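You operate a simulated robot arm through the tools that you are given. There is no shell and no other tool. Be economical: measure what you need, move in short steps, check, and stop when the job is done.

You run a simulated robot arm. Do the job below in one go: nothing can be reset, and whatever is moved stays where it is left.

## Task
Take the orange port cap and put it on the thick black wheel.
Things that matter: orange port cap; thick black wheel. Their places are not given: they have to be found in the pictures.

Only the result counts: the job must be done as asked and must still hold three seconds after the hand-in. Knocking over, shifting, dropping, spilling or breaking anything else fails it. Lids that push on must go on centred and level and be pressed home; caps that screw on are set level and turned clockwise until they are tight.

## Robot
A 7-joint arm with a two-finger parallel gripper, fixed in place. Base frame: the origin is at the foot of the arm, x ahead of it, y to its left, z up; the work surface is at about z = 0. Readings come in m, rad, newtons and seconds.
With the tool pointing down near the work surface it reaches from about 0.24 to 0.62 m from the base axis. Its first joint turns from -1.152 to 1.152 rad. Payload 2.6 kg.
Tool frame: the origin (TCP) lies between the finger pads and is the grasp point; the fingertips stand 0.03 m ahead of it; z points along the fingers, y is the line along which they close. Largest opening 0.094 m; finger width 0.028, thickness 0.01; the body of the gripper, 0.05 by 0.096 m, starts 0.055 m behind the TCP.
Orientation is that of the tool frame in the base frame, as a unit quaternion [x, y, z, w]. With the fingers straight down and closing along the base's y, the tool's x points along the base's -x, its y along +y and its z along -z.

## Interface
- The arm moves only by the tool play_rows. Its argument "deltas" is a list of rows, each a list of 5 numbers: the shift along the tool's x, y, z in cm, then the turn about the tool's z in rad, then the gripper command, from -1 (fully open) to 1 (shut), values between in proportion. In form: [[dx, dy, dz, yaw, hand], ...]. A call has 1 to 12 rows; each row shifts and turns the commanded pose from where the row before left it, along the tool's axes as they then stand. Rows are played at 5 a second. More than 0.05 m and 0.15 rad between two rows, or a gripper value outside its range, and nothing of the call is played. A pose out of reach is approached as far as the arm can. The call stops where the force on the tool passes 40 N (or 10 N more than at its start, if that is more) or the arm is blocked; 0.2 s more then pass. Each finger travels about 0.072 m/s and halts on what it meets, pressing with about 34 N; the grip force reading is that of the motor and also rises with nothing between the fingers. The clock runs only during rows and for 0.2 s after the last one: add rows that do not move to give the fingers time. The reply holds the time, the measured pose of the TCP, the force on the tool along the base axes, the opening and the grip force, in the units named above and with some noise, and new pictures: "pictures" is both (left out), scene, wrist or none.
- Cameras (640 x 400 px; columns grow to the right, rows downward): "scene" is fixed at [0.0079, 0.4107, 0.5812]; the picture's right is [-0.96, -0.28, 0.00], its down [-0.11, 0.39, -0.91] and it looks along [0.25, -0.88, -0.41] (base axes); focal length 310 px, centre (320, 200). "wrist" rides on the gripper at [-0.037, 0, -0.058] in the tool frame; the picture's right is [0.00, -1.00, 0.00], its down [0.97, 0.00, -0.24] and it looks along [0.24, 0.00, 0.97] (tool axes); focal length 218 px, centre (320, 200).
- measure_at(camera, pixels): for up to 12 pixels [column, row] of the newest picture of that camera ("zoom" is the newest enlarged one), the place [x, y, z] in the base frame of the surface seen there, good to about 0.003 m. No time passes.
- close_up(camera, box): a new picture of the part [left, top, right, bottom] of that camera's present view, enlarged. No time passes.
- hand_in(): hands the job in; it is judged then, once.

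Work in short steps. Measure before you move; look again where a grasp or a placing could have gone wrong, and mend it. You have 60 turns and 150 pictures in all, those below and enlarged ones among them. Open the gripper and draw the arm clear of the work before you hand the job in, unless the task says otherwise; then end with one line.

The tools are called after ">>>" as a command line: name --pt "numbers of a row" for each row, then --argument value for the rest, lists and objects as JSON in quotes. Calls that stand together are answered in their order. play_rows: Moves the arm, as the interface text tells. Its arguments: {"type":"object","properties":{"deltas":{"type":"array","items":{"type":"array","items":{"type":"number"}}},"pictures":{"type":"string","enum":["both","scene","wrist","none"]}},"required":["deltas"]} The other tools are called the same way: measure_at (camera, pixels) gives the place of the surface under pixels of a picture; close_up (camera, box) takes an enlarged picture of a part of a camera's view; hand_in () hands the job in.

At the start:

```text
t: 0.0
tool_pos: [0.2288, -0.2898, 0.2425]
ee_rot: [0.0, 1.0, 0.0, 0.0]
contact_force: [-0.1, 0.8, 0.3]
gripper_width: 0.0939
gripper_force: 0.2
```

scene: 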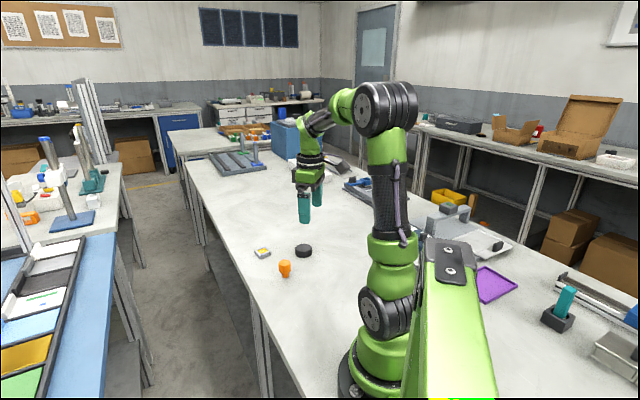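
wrist: 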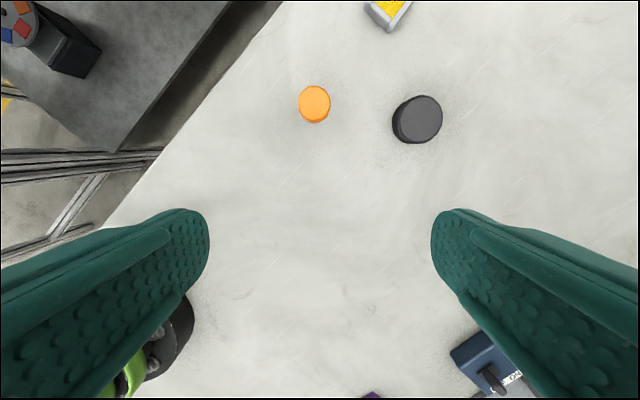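

The orange cap appears at wrist (314,104) and the black wheel at (418,119). I'll enlarge both and measure them.

>>> close_up --camera "scene" --box '[240, 225, 340, 288]'

>>> measure_at --camera "wrist" --pixels '[[314, 102], [301, 102], [328, 102], [314, 88], [314, 116], [424, 118], [404, 118], [441, 118], [424, 98], [424, 137], [360, 150]]'

>>> close_up --camera "wrist" --box '[280, 60, 460, 172]'

```text
6.35 times, centred on (290, 256) of scene
```

zoom: 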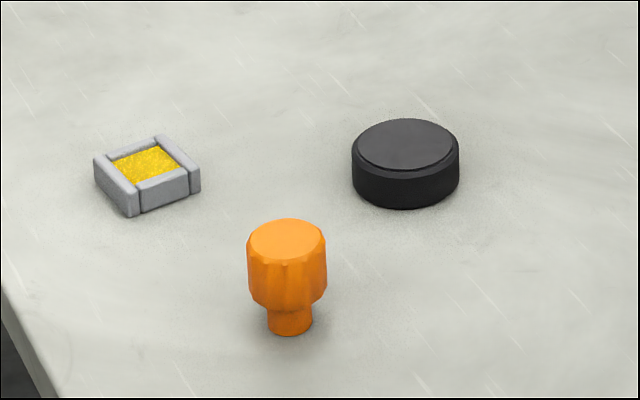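

```text
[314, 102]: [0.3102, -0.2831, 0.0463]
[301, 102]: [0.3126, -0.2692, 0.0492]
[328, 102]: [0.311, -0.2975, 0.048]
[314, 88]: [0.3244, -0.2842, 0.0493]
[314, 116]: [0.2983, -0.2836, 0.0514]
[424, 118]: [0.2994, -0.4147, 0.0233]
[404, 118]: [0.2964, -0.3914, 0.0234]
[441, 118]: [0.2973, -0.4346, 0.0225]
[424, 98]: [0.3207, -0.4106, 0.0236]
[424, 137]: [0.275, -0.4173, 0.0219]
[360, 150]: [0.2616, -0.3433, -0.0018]
```

```text
3.56 times, centred on (370, 116) of wrist
```

zoom: 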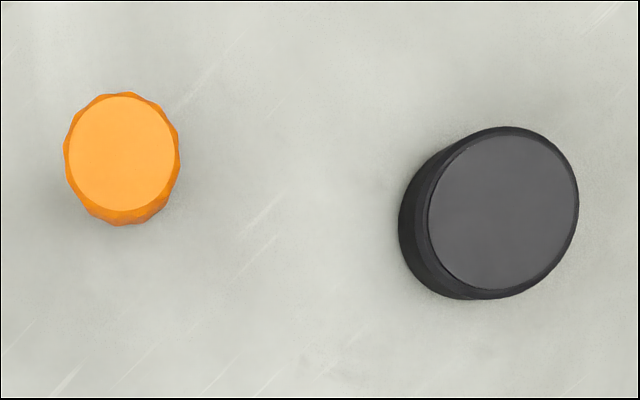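

The cap stands on a narrow stem, with its top at z≈0.049 and its centre at about (0.311, -0.283). The wheel's centre is about (0.298, -0.412), top z≈0.023. I move above the cap.

>>> play_rows --pt "-2 0.2 0 0 -1" --pt "-2 0.2 2.5 0 -1" --pt "-2 0.2 2.5 0 -1" --pt "-2.2 0.08 2.5 0 -1" --pt "0 0 2.5 0 -1" --pt "0 0 2 0 -1" --pt "0 0 0 0 -1"

```text
t: 1.6
tool_pos: [0.3121, -0.2823, 0.123]
ee_rot: [0.0, 1.0, -0.001, 0.0]
contact_force: [0.7, 0.5, -0.5]
gripper_width: 0.0941
gripper_force: 0.0
```

scene: 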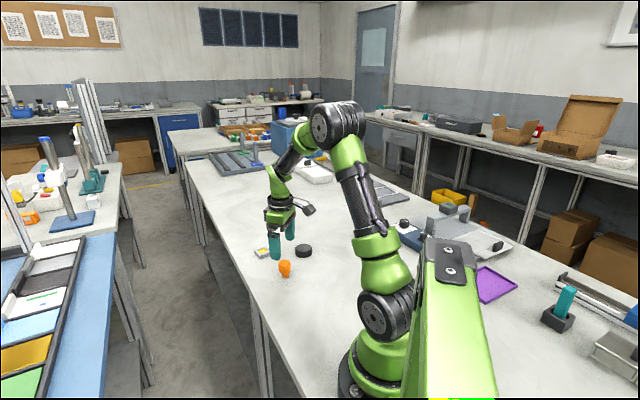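
wrist: 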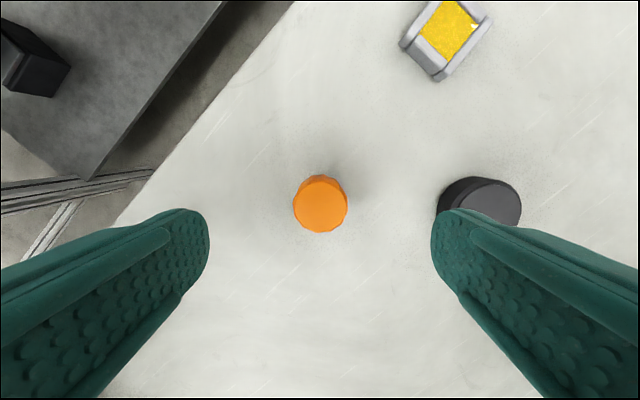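

The cap is centred between the fingers at (320,203). I measure it again from closer up.

>>> measure_at --camera "wrist" --pixels '[[320, 202], [297, 202], [344, 202], [320, 179], [320, 229], [520, 205], [495, 203]]'

>>> close_up --camera "scene" --box '[240, 225, 340, 288]'

```text
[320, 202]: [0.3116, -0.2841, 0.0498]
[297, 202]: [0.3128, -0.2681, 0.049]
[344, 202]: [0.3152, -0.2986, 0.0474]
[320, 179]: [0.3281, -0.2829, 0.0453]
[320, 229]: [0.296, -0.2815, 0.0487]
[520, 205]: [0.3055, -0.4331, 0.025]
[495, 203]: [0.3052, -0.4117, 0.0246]
```

```text
6.35 times, centred on (290, 256) of scene
```

zoom: 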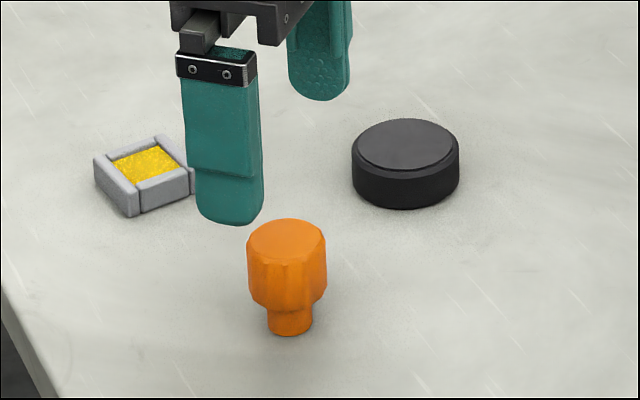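

The cap is aligned at about (0.312, -0.283), so I descend to z≈0.036 and close the fingers.

>>> play_rows --pt "0 0 2.5 0 -1" --pt "0 0 2.5 0 -1" --pt "0 0 2 0 -1" --pt "0 0 1.7 0 -1" --pt "0 0 0 0 -1" --pt "0 0 0 0 -0.2" --pt "0 0 0 0 0.2" --pt "0 0 0 0 0.6" --pt "0 0 0 0 1" --pt "0 0 0 0 1" --pt "0 0 0 0 1"

```text
t: 4.0
tool_pos: [0.3141, -0.2832, 0.0359]
ee_rot: [0.0, 1.0, 0.0, 0.0]
contact_force: [-0.3, -0.1, 0.5]
gripper_width: 0.0337
gripper_force: 34.2
```

scene: 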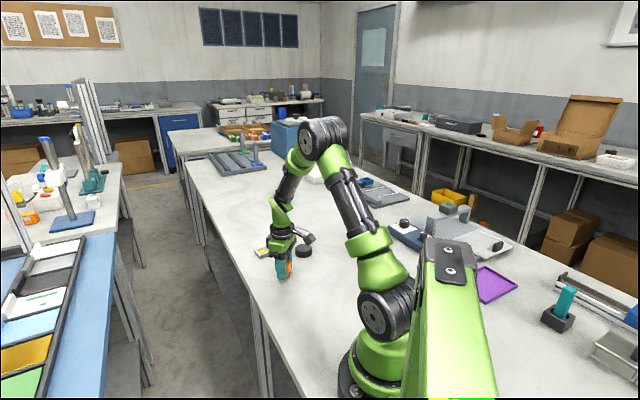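
wrist: 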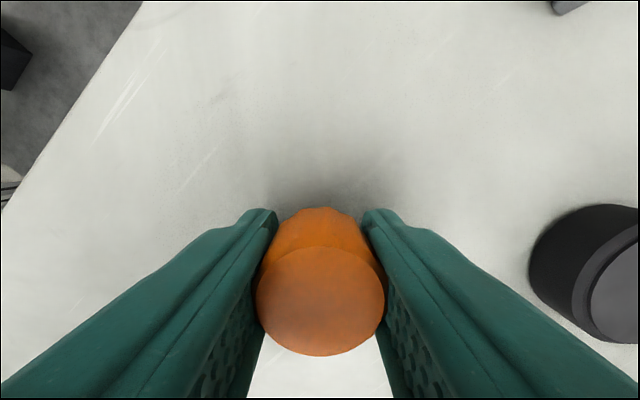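

The fingers hold the cap at a width of 0.0337. I lift it straight up and look.

>>> play_rows --pt "0 0 -1 0 1" --pt "0 0 -2 0 1" --pt "0 0 -2.5 0 1" --pt "0 0 -2.5 0 1" --pt "0 0 0 0 1"

>>> close_up --camera "scene" --box '[240, 215, 340, 278]'

```text
t: 5.2
tool_pos: [0.3095, -0.2837, 0.1143]
ee_rot: [0.0, 1.0, -0.001, -0.001]
contact_force: [0.1, -0.4, -0.7]
gripper_width: 0.0336
gripper_force: 33.8
```

scene: 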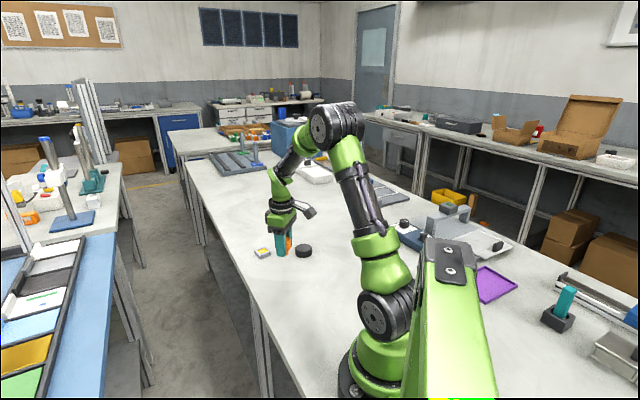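
wrist: 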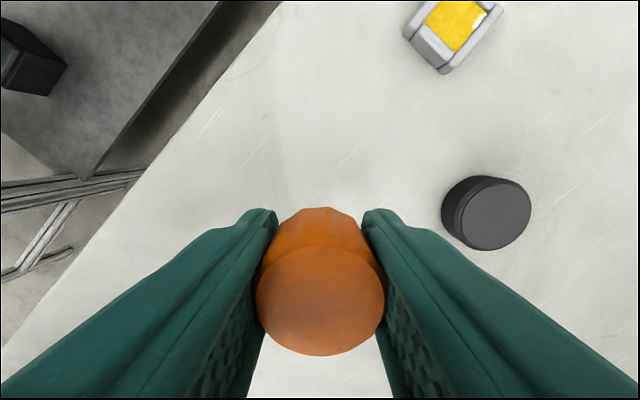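

```text
6.35 times, centred on (290, 246) of scene
```

zoom: 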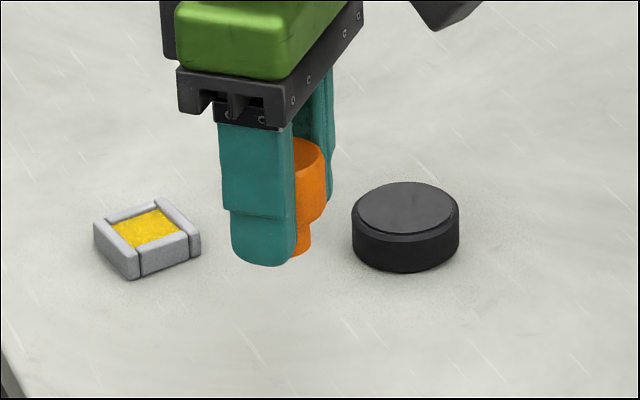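

The cap is held firmly and upright. I measure the wheel's top face around wrist (496,214).

>>> measure_at --camera "wrist" --pixels '[[496, 214], [464, 214], [528, 214], [496, 182], [496, 245], [475, 190], [518, 238]]'

>>> close_up --camera "wrist" --box '[420, 160, 548, 240]'

```text
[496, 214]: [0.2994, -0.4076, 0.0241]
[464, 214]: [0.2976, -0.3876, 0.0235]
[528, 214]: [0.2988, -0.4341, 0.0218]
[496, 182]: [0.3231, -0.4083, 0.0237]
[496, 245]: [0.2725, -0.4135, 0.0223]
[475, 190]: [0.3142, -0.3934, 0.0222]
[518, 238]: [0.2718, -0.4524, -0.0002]
```

```text
5.00 times, centred on (484, 200) of wrist
```

zoom: 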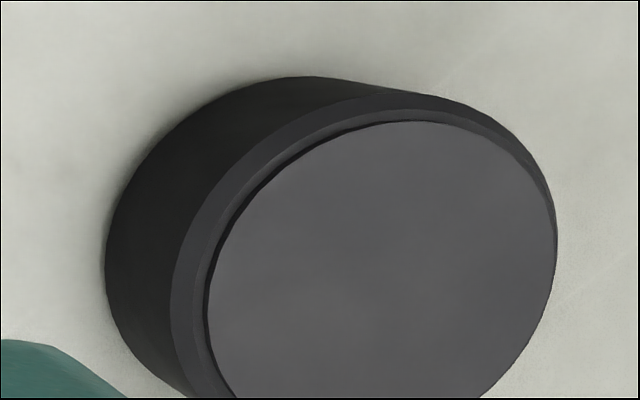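

The wheel's centre is (0.2985, -0.411), top z≈0.0235. I carry the cap over it at this height: tool x +1.3 cm, y -12.8 cm.

>>> play_rows --pt "0.3 -2 0 0 1" --pt "0.3 -2.5 0 0 1" --pt "0.3 -2.5 0 0 1" --pt "0.2 -2.5 0 0 1" --pt "0.2 -2.3 0 0 1" --pt "0 -1 0 0 1" --pt "0 0 0 0 1" --pt "0 0 2 0 1" --pt "0 0 1 0 1" --pt "0 0 0 0 1"

>>> close_up --camera "scene" --box '[250, 205, 350, 268]'

```text
t: 7.4
tool_pos: [0.3, -0.4095, 0.0859]
ee_rot: [0.0, 1.0, 0.0, -0.001]
contact_force: [0.1, -0.1, -0.2]
gripper_width: 0.0337
gripper_force: 34.1
```

scene: 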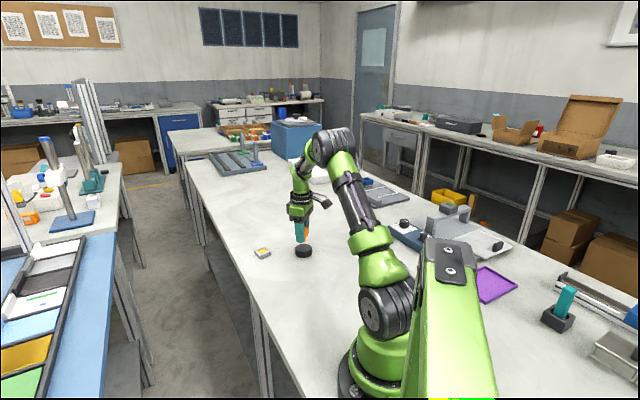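
wrist: 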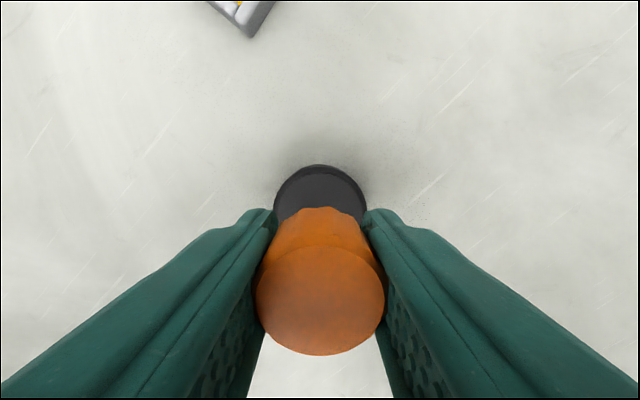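

```text
6.35 times, centred on (300, 236) of scene
```

zoom: 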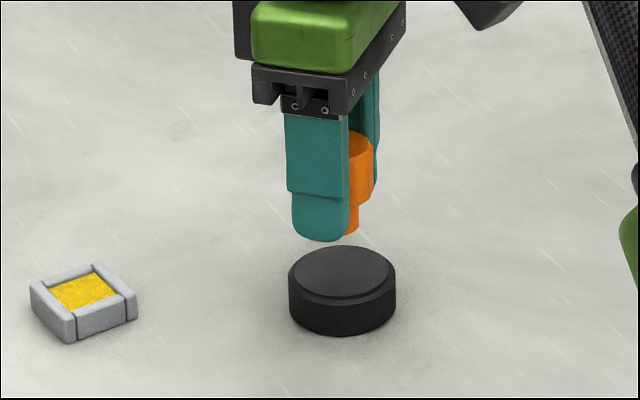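

The wheel is centred under the cap, spanning columns 274–367 around 320. I lower 2.3 cm to just above contact.

>>> play_rows --pt "0 0 1 0 1" --pt "0 0 0.8 0 1" --pt "0 0 0.5 0 1" --pt "0 0 0 0 1" --pt "0 0 0 0 1"

>>> close_up --camera "scene" --box '[270, 225, 334, 265]'

```text
t: 8.6
tool_pos: [0.2981, -0.411, 0.0621]
ee_rot: [0.0, 1.0, 0.001, 0.0]
contact_force: [-0.5, -0.2, -0.3]
gripper_width: 0.0335
gripper_force: 34.2
```

scene: 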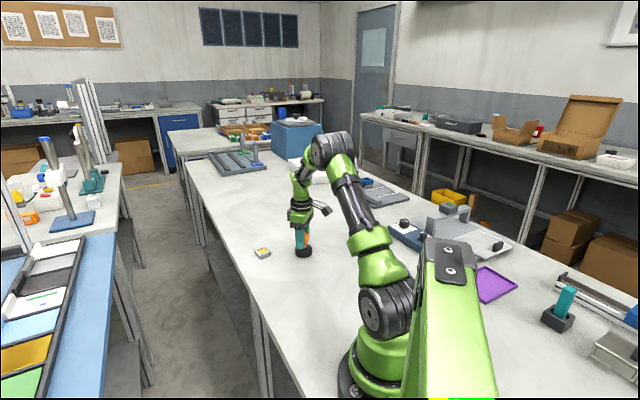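
wrist: 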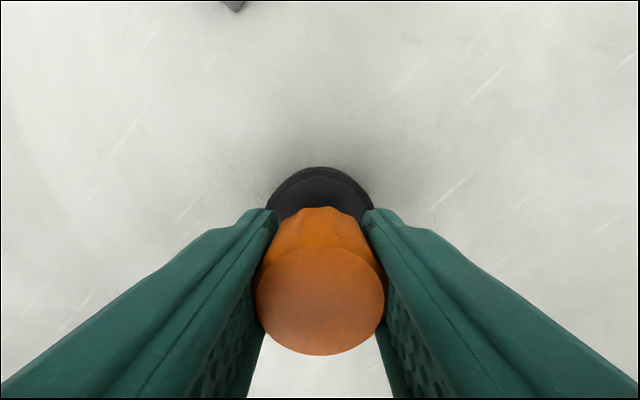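

```text
10.00 times, centred on (302, 245) of scene
```

zoom: 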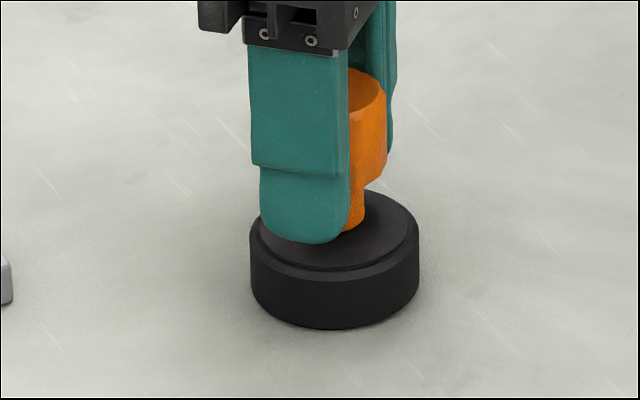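

There is no contact force yet at z≈0.062. I creep down in 1 mm steps.

>>> play_rows --pt "0 0 0.1 0 1" --pt "0 0 0.1 0 1" --pt "0 0 0 0 1" --pictures "none"

```text
t: 9.4
tool_pos: [0.2978, -0.4103, 0.0599]
ee_rot: [0.0, 1.0, -0.001, -0.001]
contact_force: [-0.1, -0.9, -0.6]
gripper_width: 0.0336
gripper_force: 33.8
```

Still no contact, so I go one more millimetre.

>>> play_rows --pt "0 0 0.1 0 1" --pt "0 0 0 0 1" --pictures "none"

```text
t: 10.0
tool_pos: [0.2995, -0.4105, 0.0593]
ee_rot: [0.0, 1.0, 0.0, 0.0]
contact_force: [0.4, 0.4, -0.7]
gripper_width: 0.0338
gripper_force: 33.8
```

No clear force yet; another small step.

>>> play_rows --pt "0 0 0.1 0 1" --pt "0 0 0 0 1" --pictures "none"

>>> close_up --camera "scene" --box '[286, 235, 318, 255]'

```text
t: 10.6
tool_pos: [0.2989, -0.4111, 0.0597]
ee_rot: [0.0, 1.0, 0.0, 0.0]
contact_force: [-1.3, -0.1, 5.9]
gripper_width: 0.0335
gripper_force: 33.7
```

```text
16.00 times, centred on (302, 245) of scene
```

zoom: 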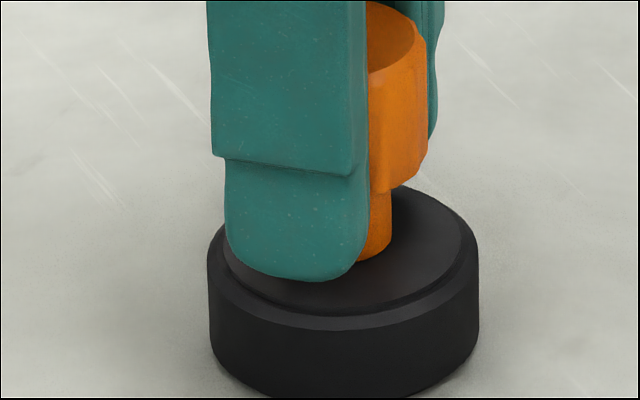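

The force is 5.9 N up, so the cap is seated on the wheel. I open the fingers gradually, then rise.

>>> play_rows --pt "0 0 0 0 0.2" --pt "0 0 0 0 0.0" --pt "0 0 0 0 -0.3" --pt "0 0 0 0 -0.7" --pt "0 0 0 0 -1" --pt "0 0 0 0 -1" --pt "0 0 -1 0 -1" --pt "0 0 -2.5 0 -1" --pt "0 0 -2.5 0 -1" --pt "0 0 -2.5 0 -1" --pt "0 0 -2.5 0 -1" --pt "0 0 0 0 -1"

>>> close_up --camera "scene" --box '[270, 225, 334, 265]'

```text
t: 13.2
tool_pos: [0.3004, -0.4109, 0.1693]
ee_rot: [0.0, 1.0, 0.0, -0.001]
contact_force: [-0.4, -0.3, -0.3]
gripper_width: 0.0942
gripper_force: 0.0
```

scene: 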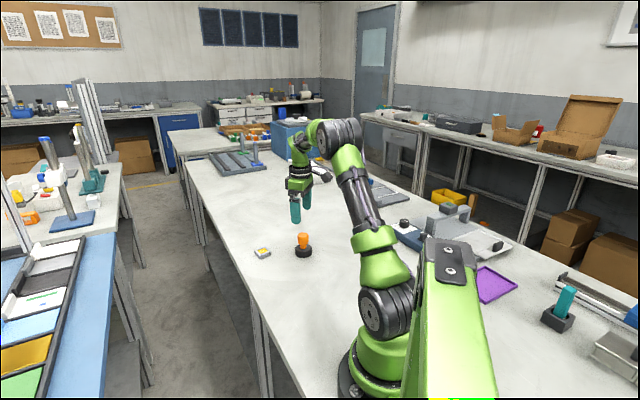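
wrist: 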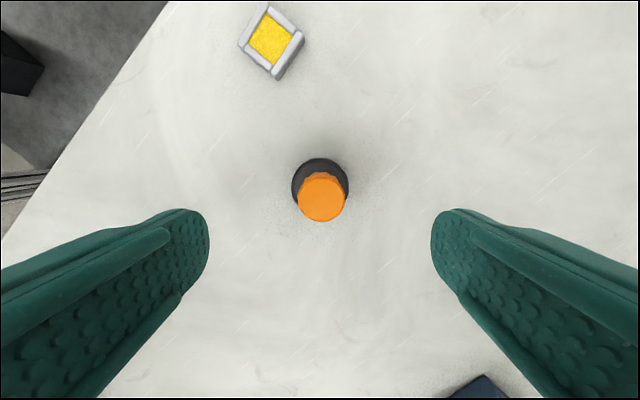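

```text
10.00 times, centred on (302, 245) of scene
```

zoom: 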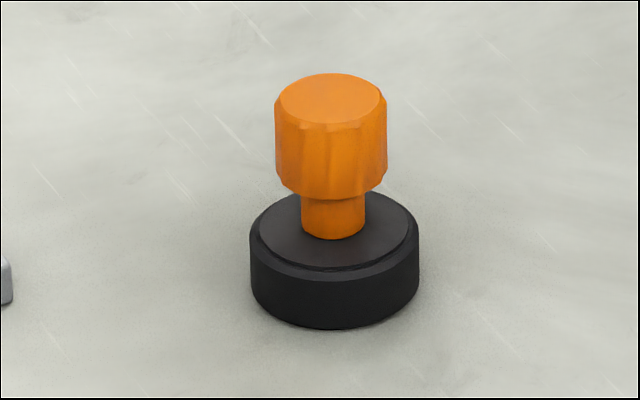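

The cap stands upright and centred on the wheel, and the gripper is open and clear. I hand in.

>>> hand_in

```text
The job is handed in.
```

The orange port cap is standing upright and centred on the thick black wheel. The gripper is open and clear of it, nothing else was moved, and the job is handed in.
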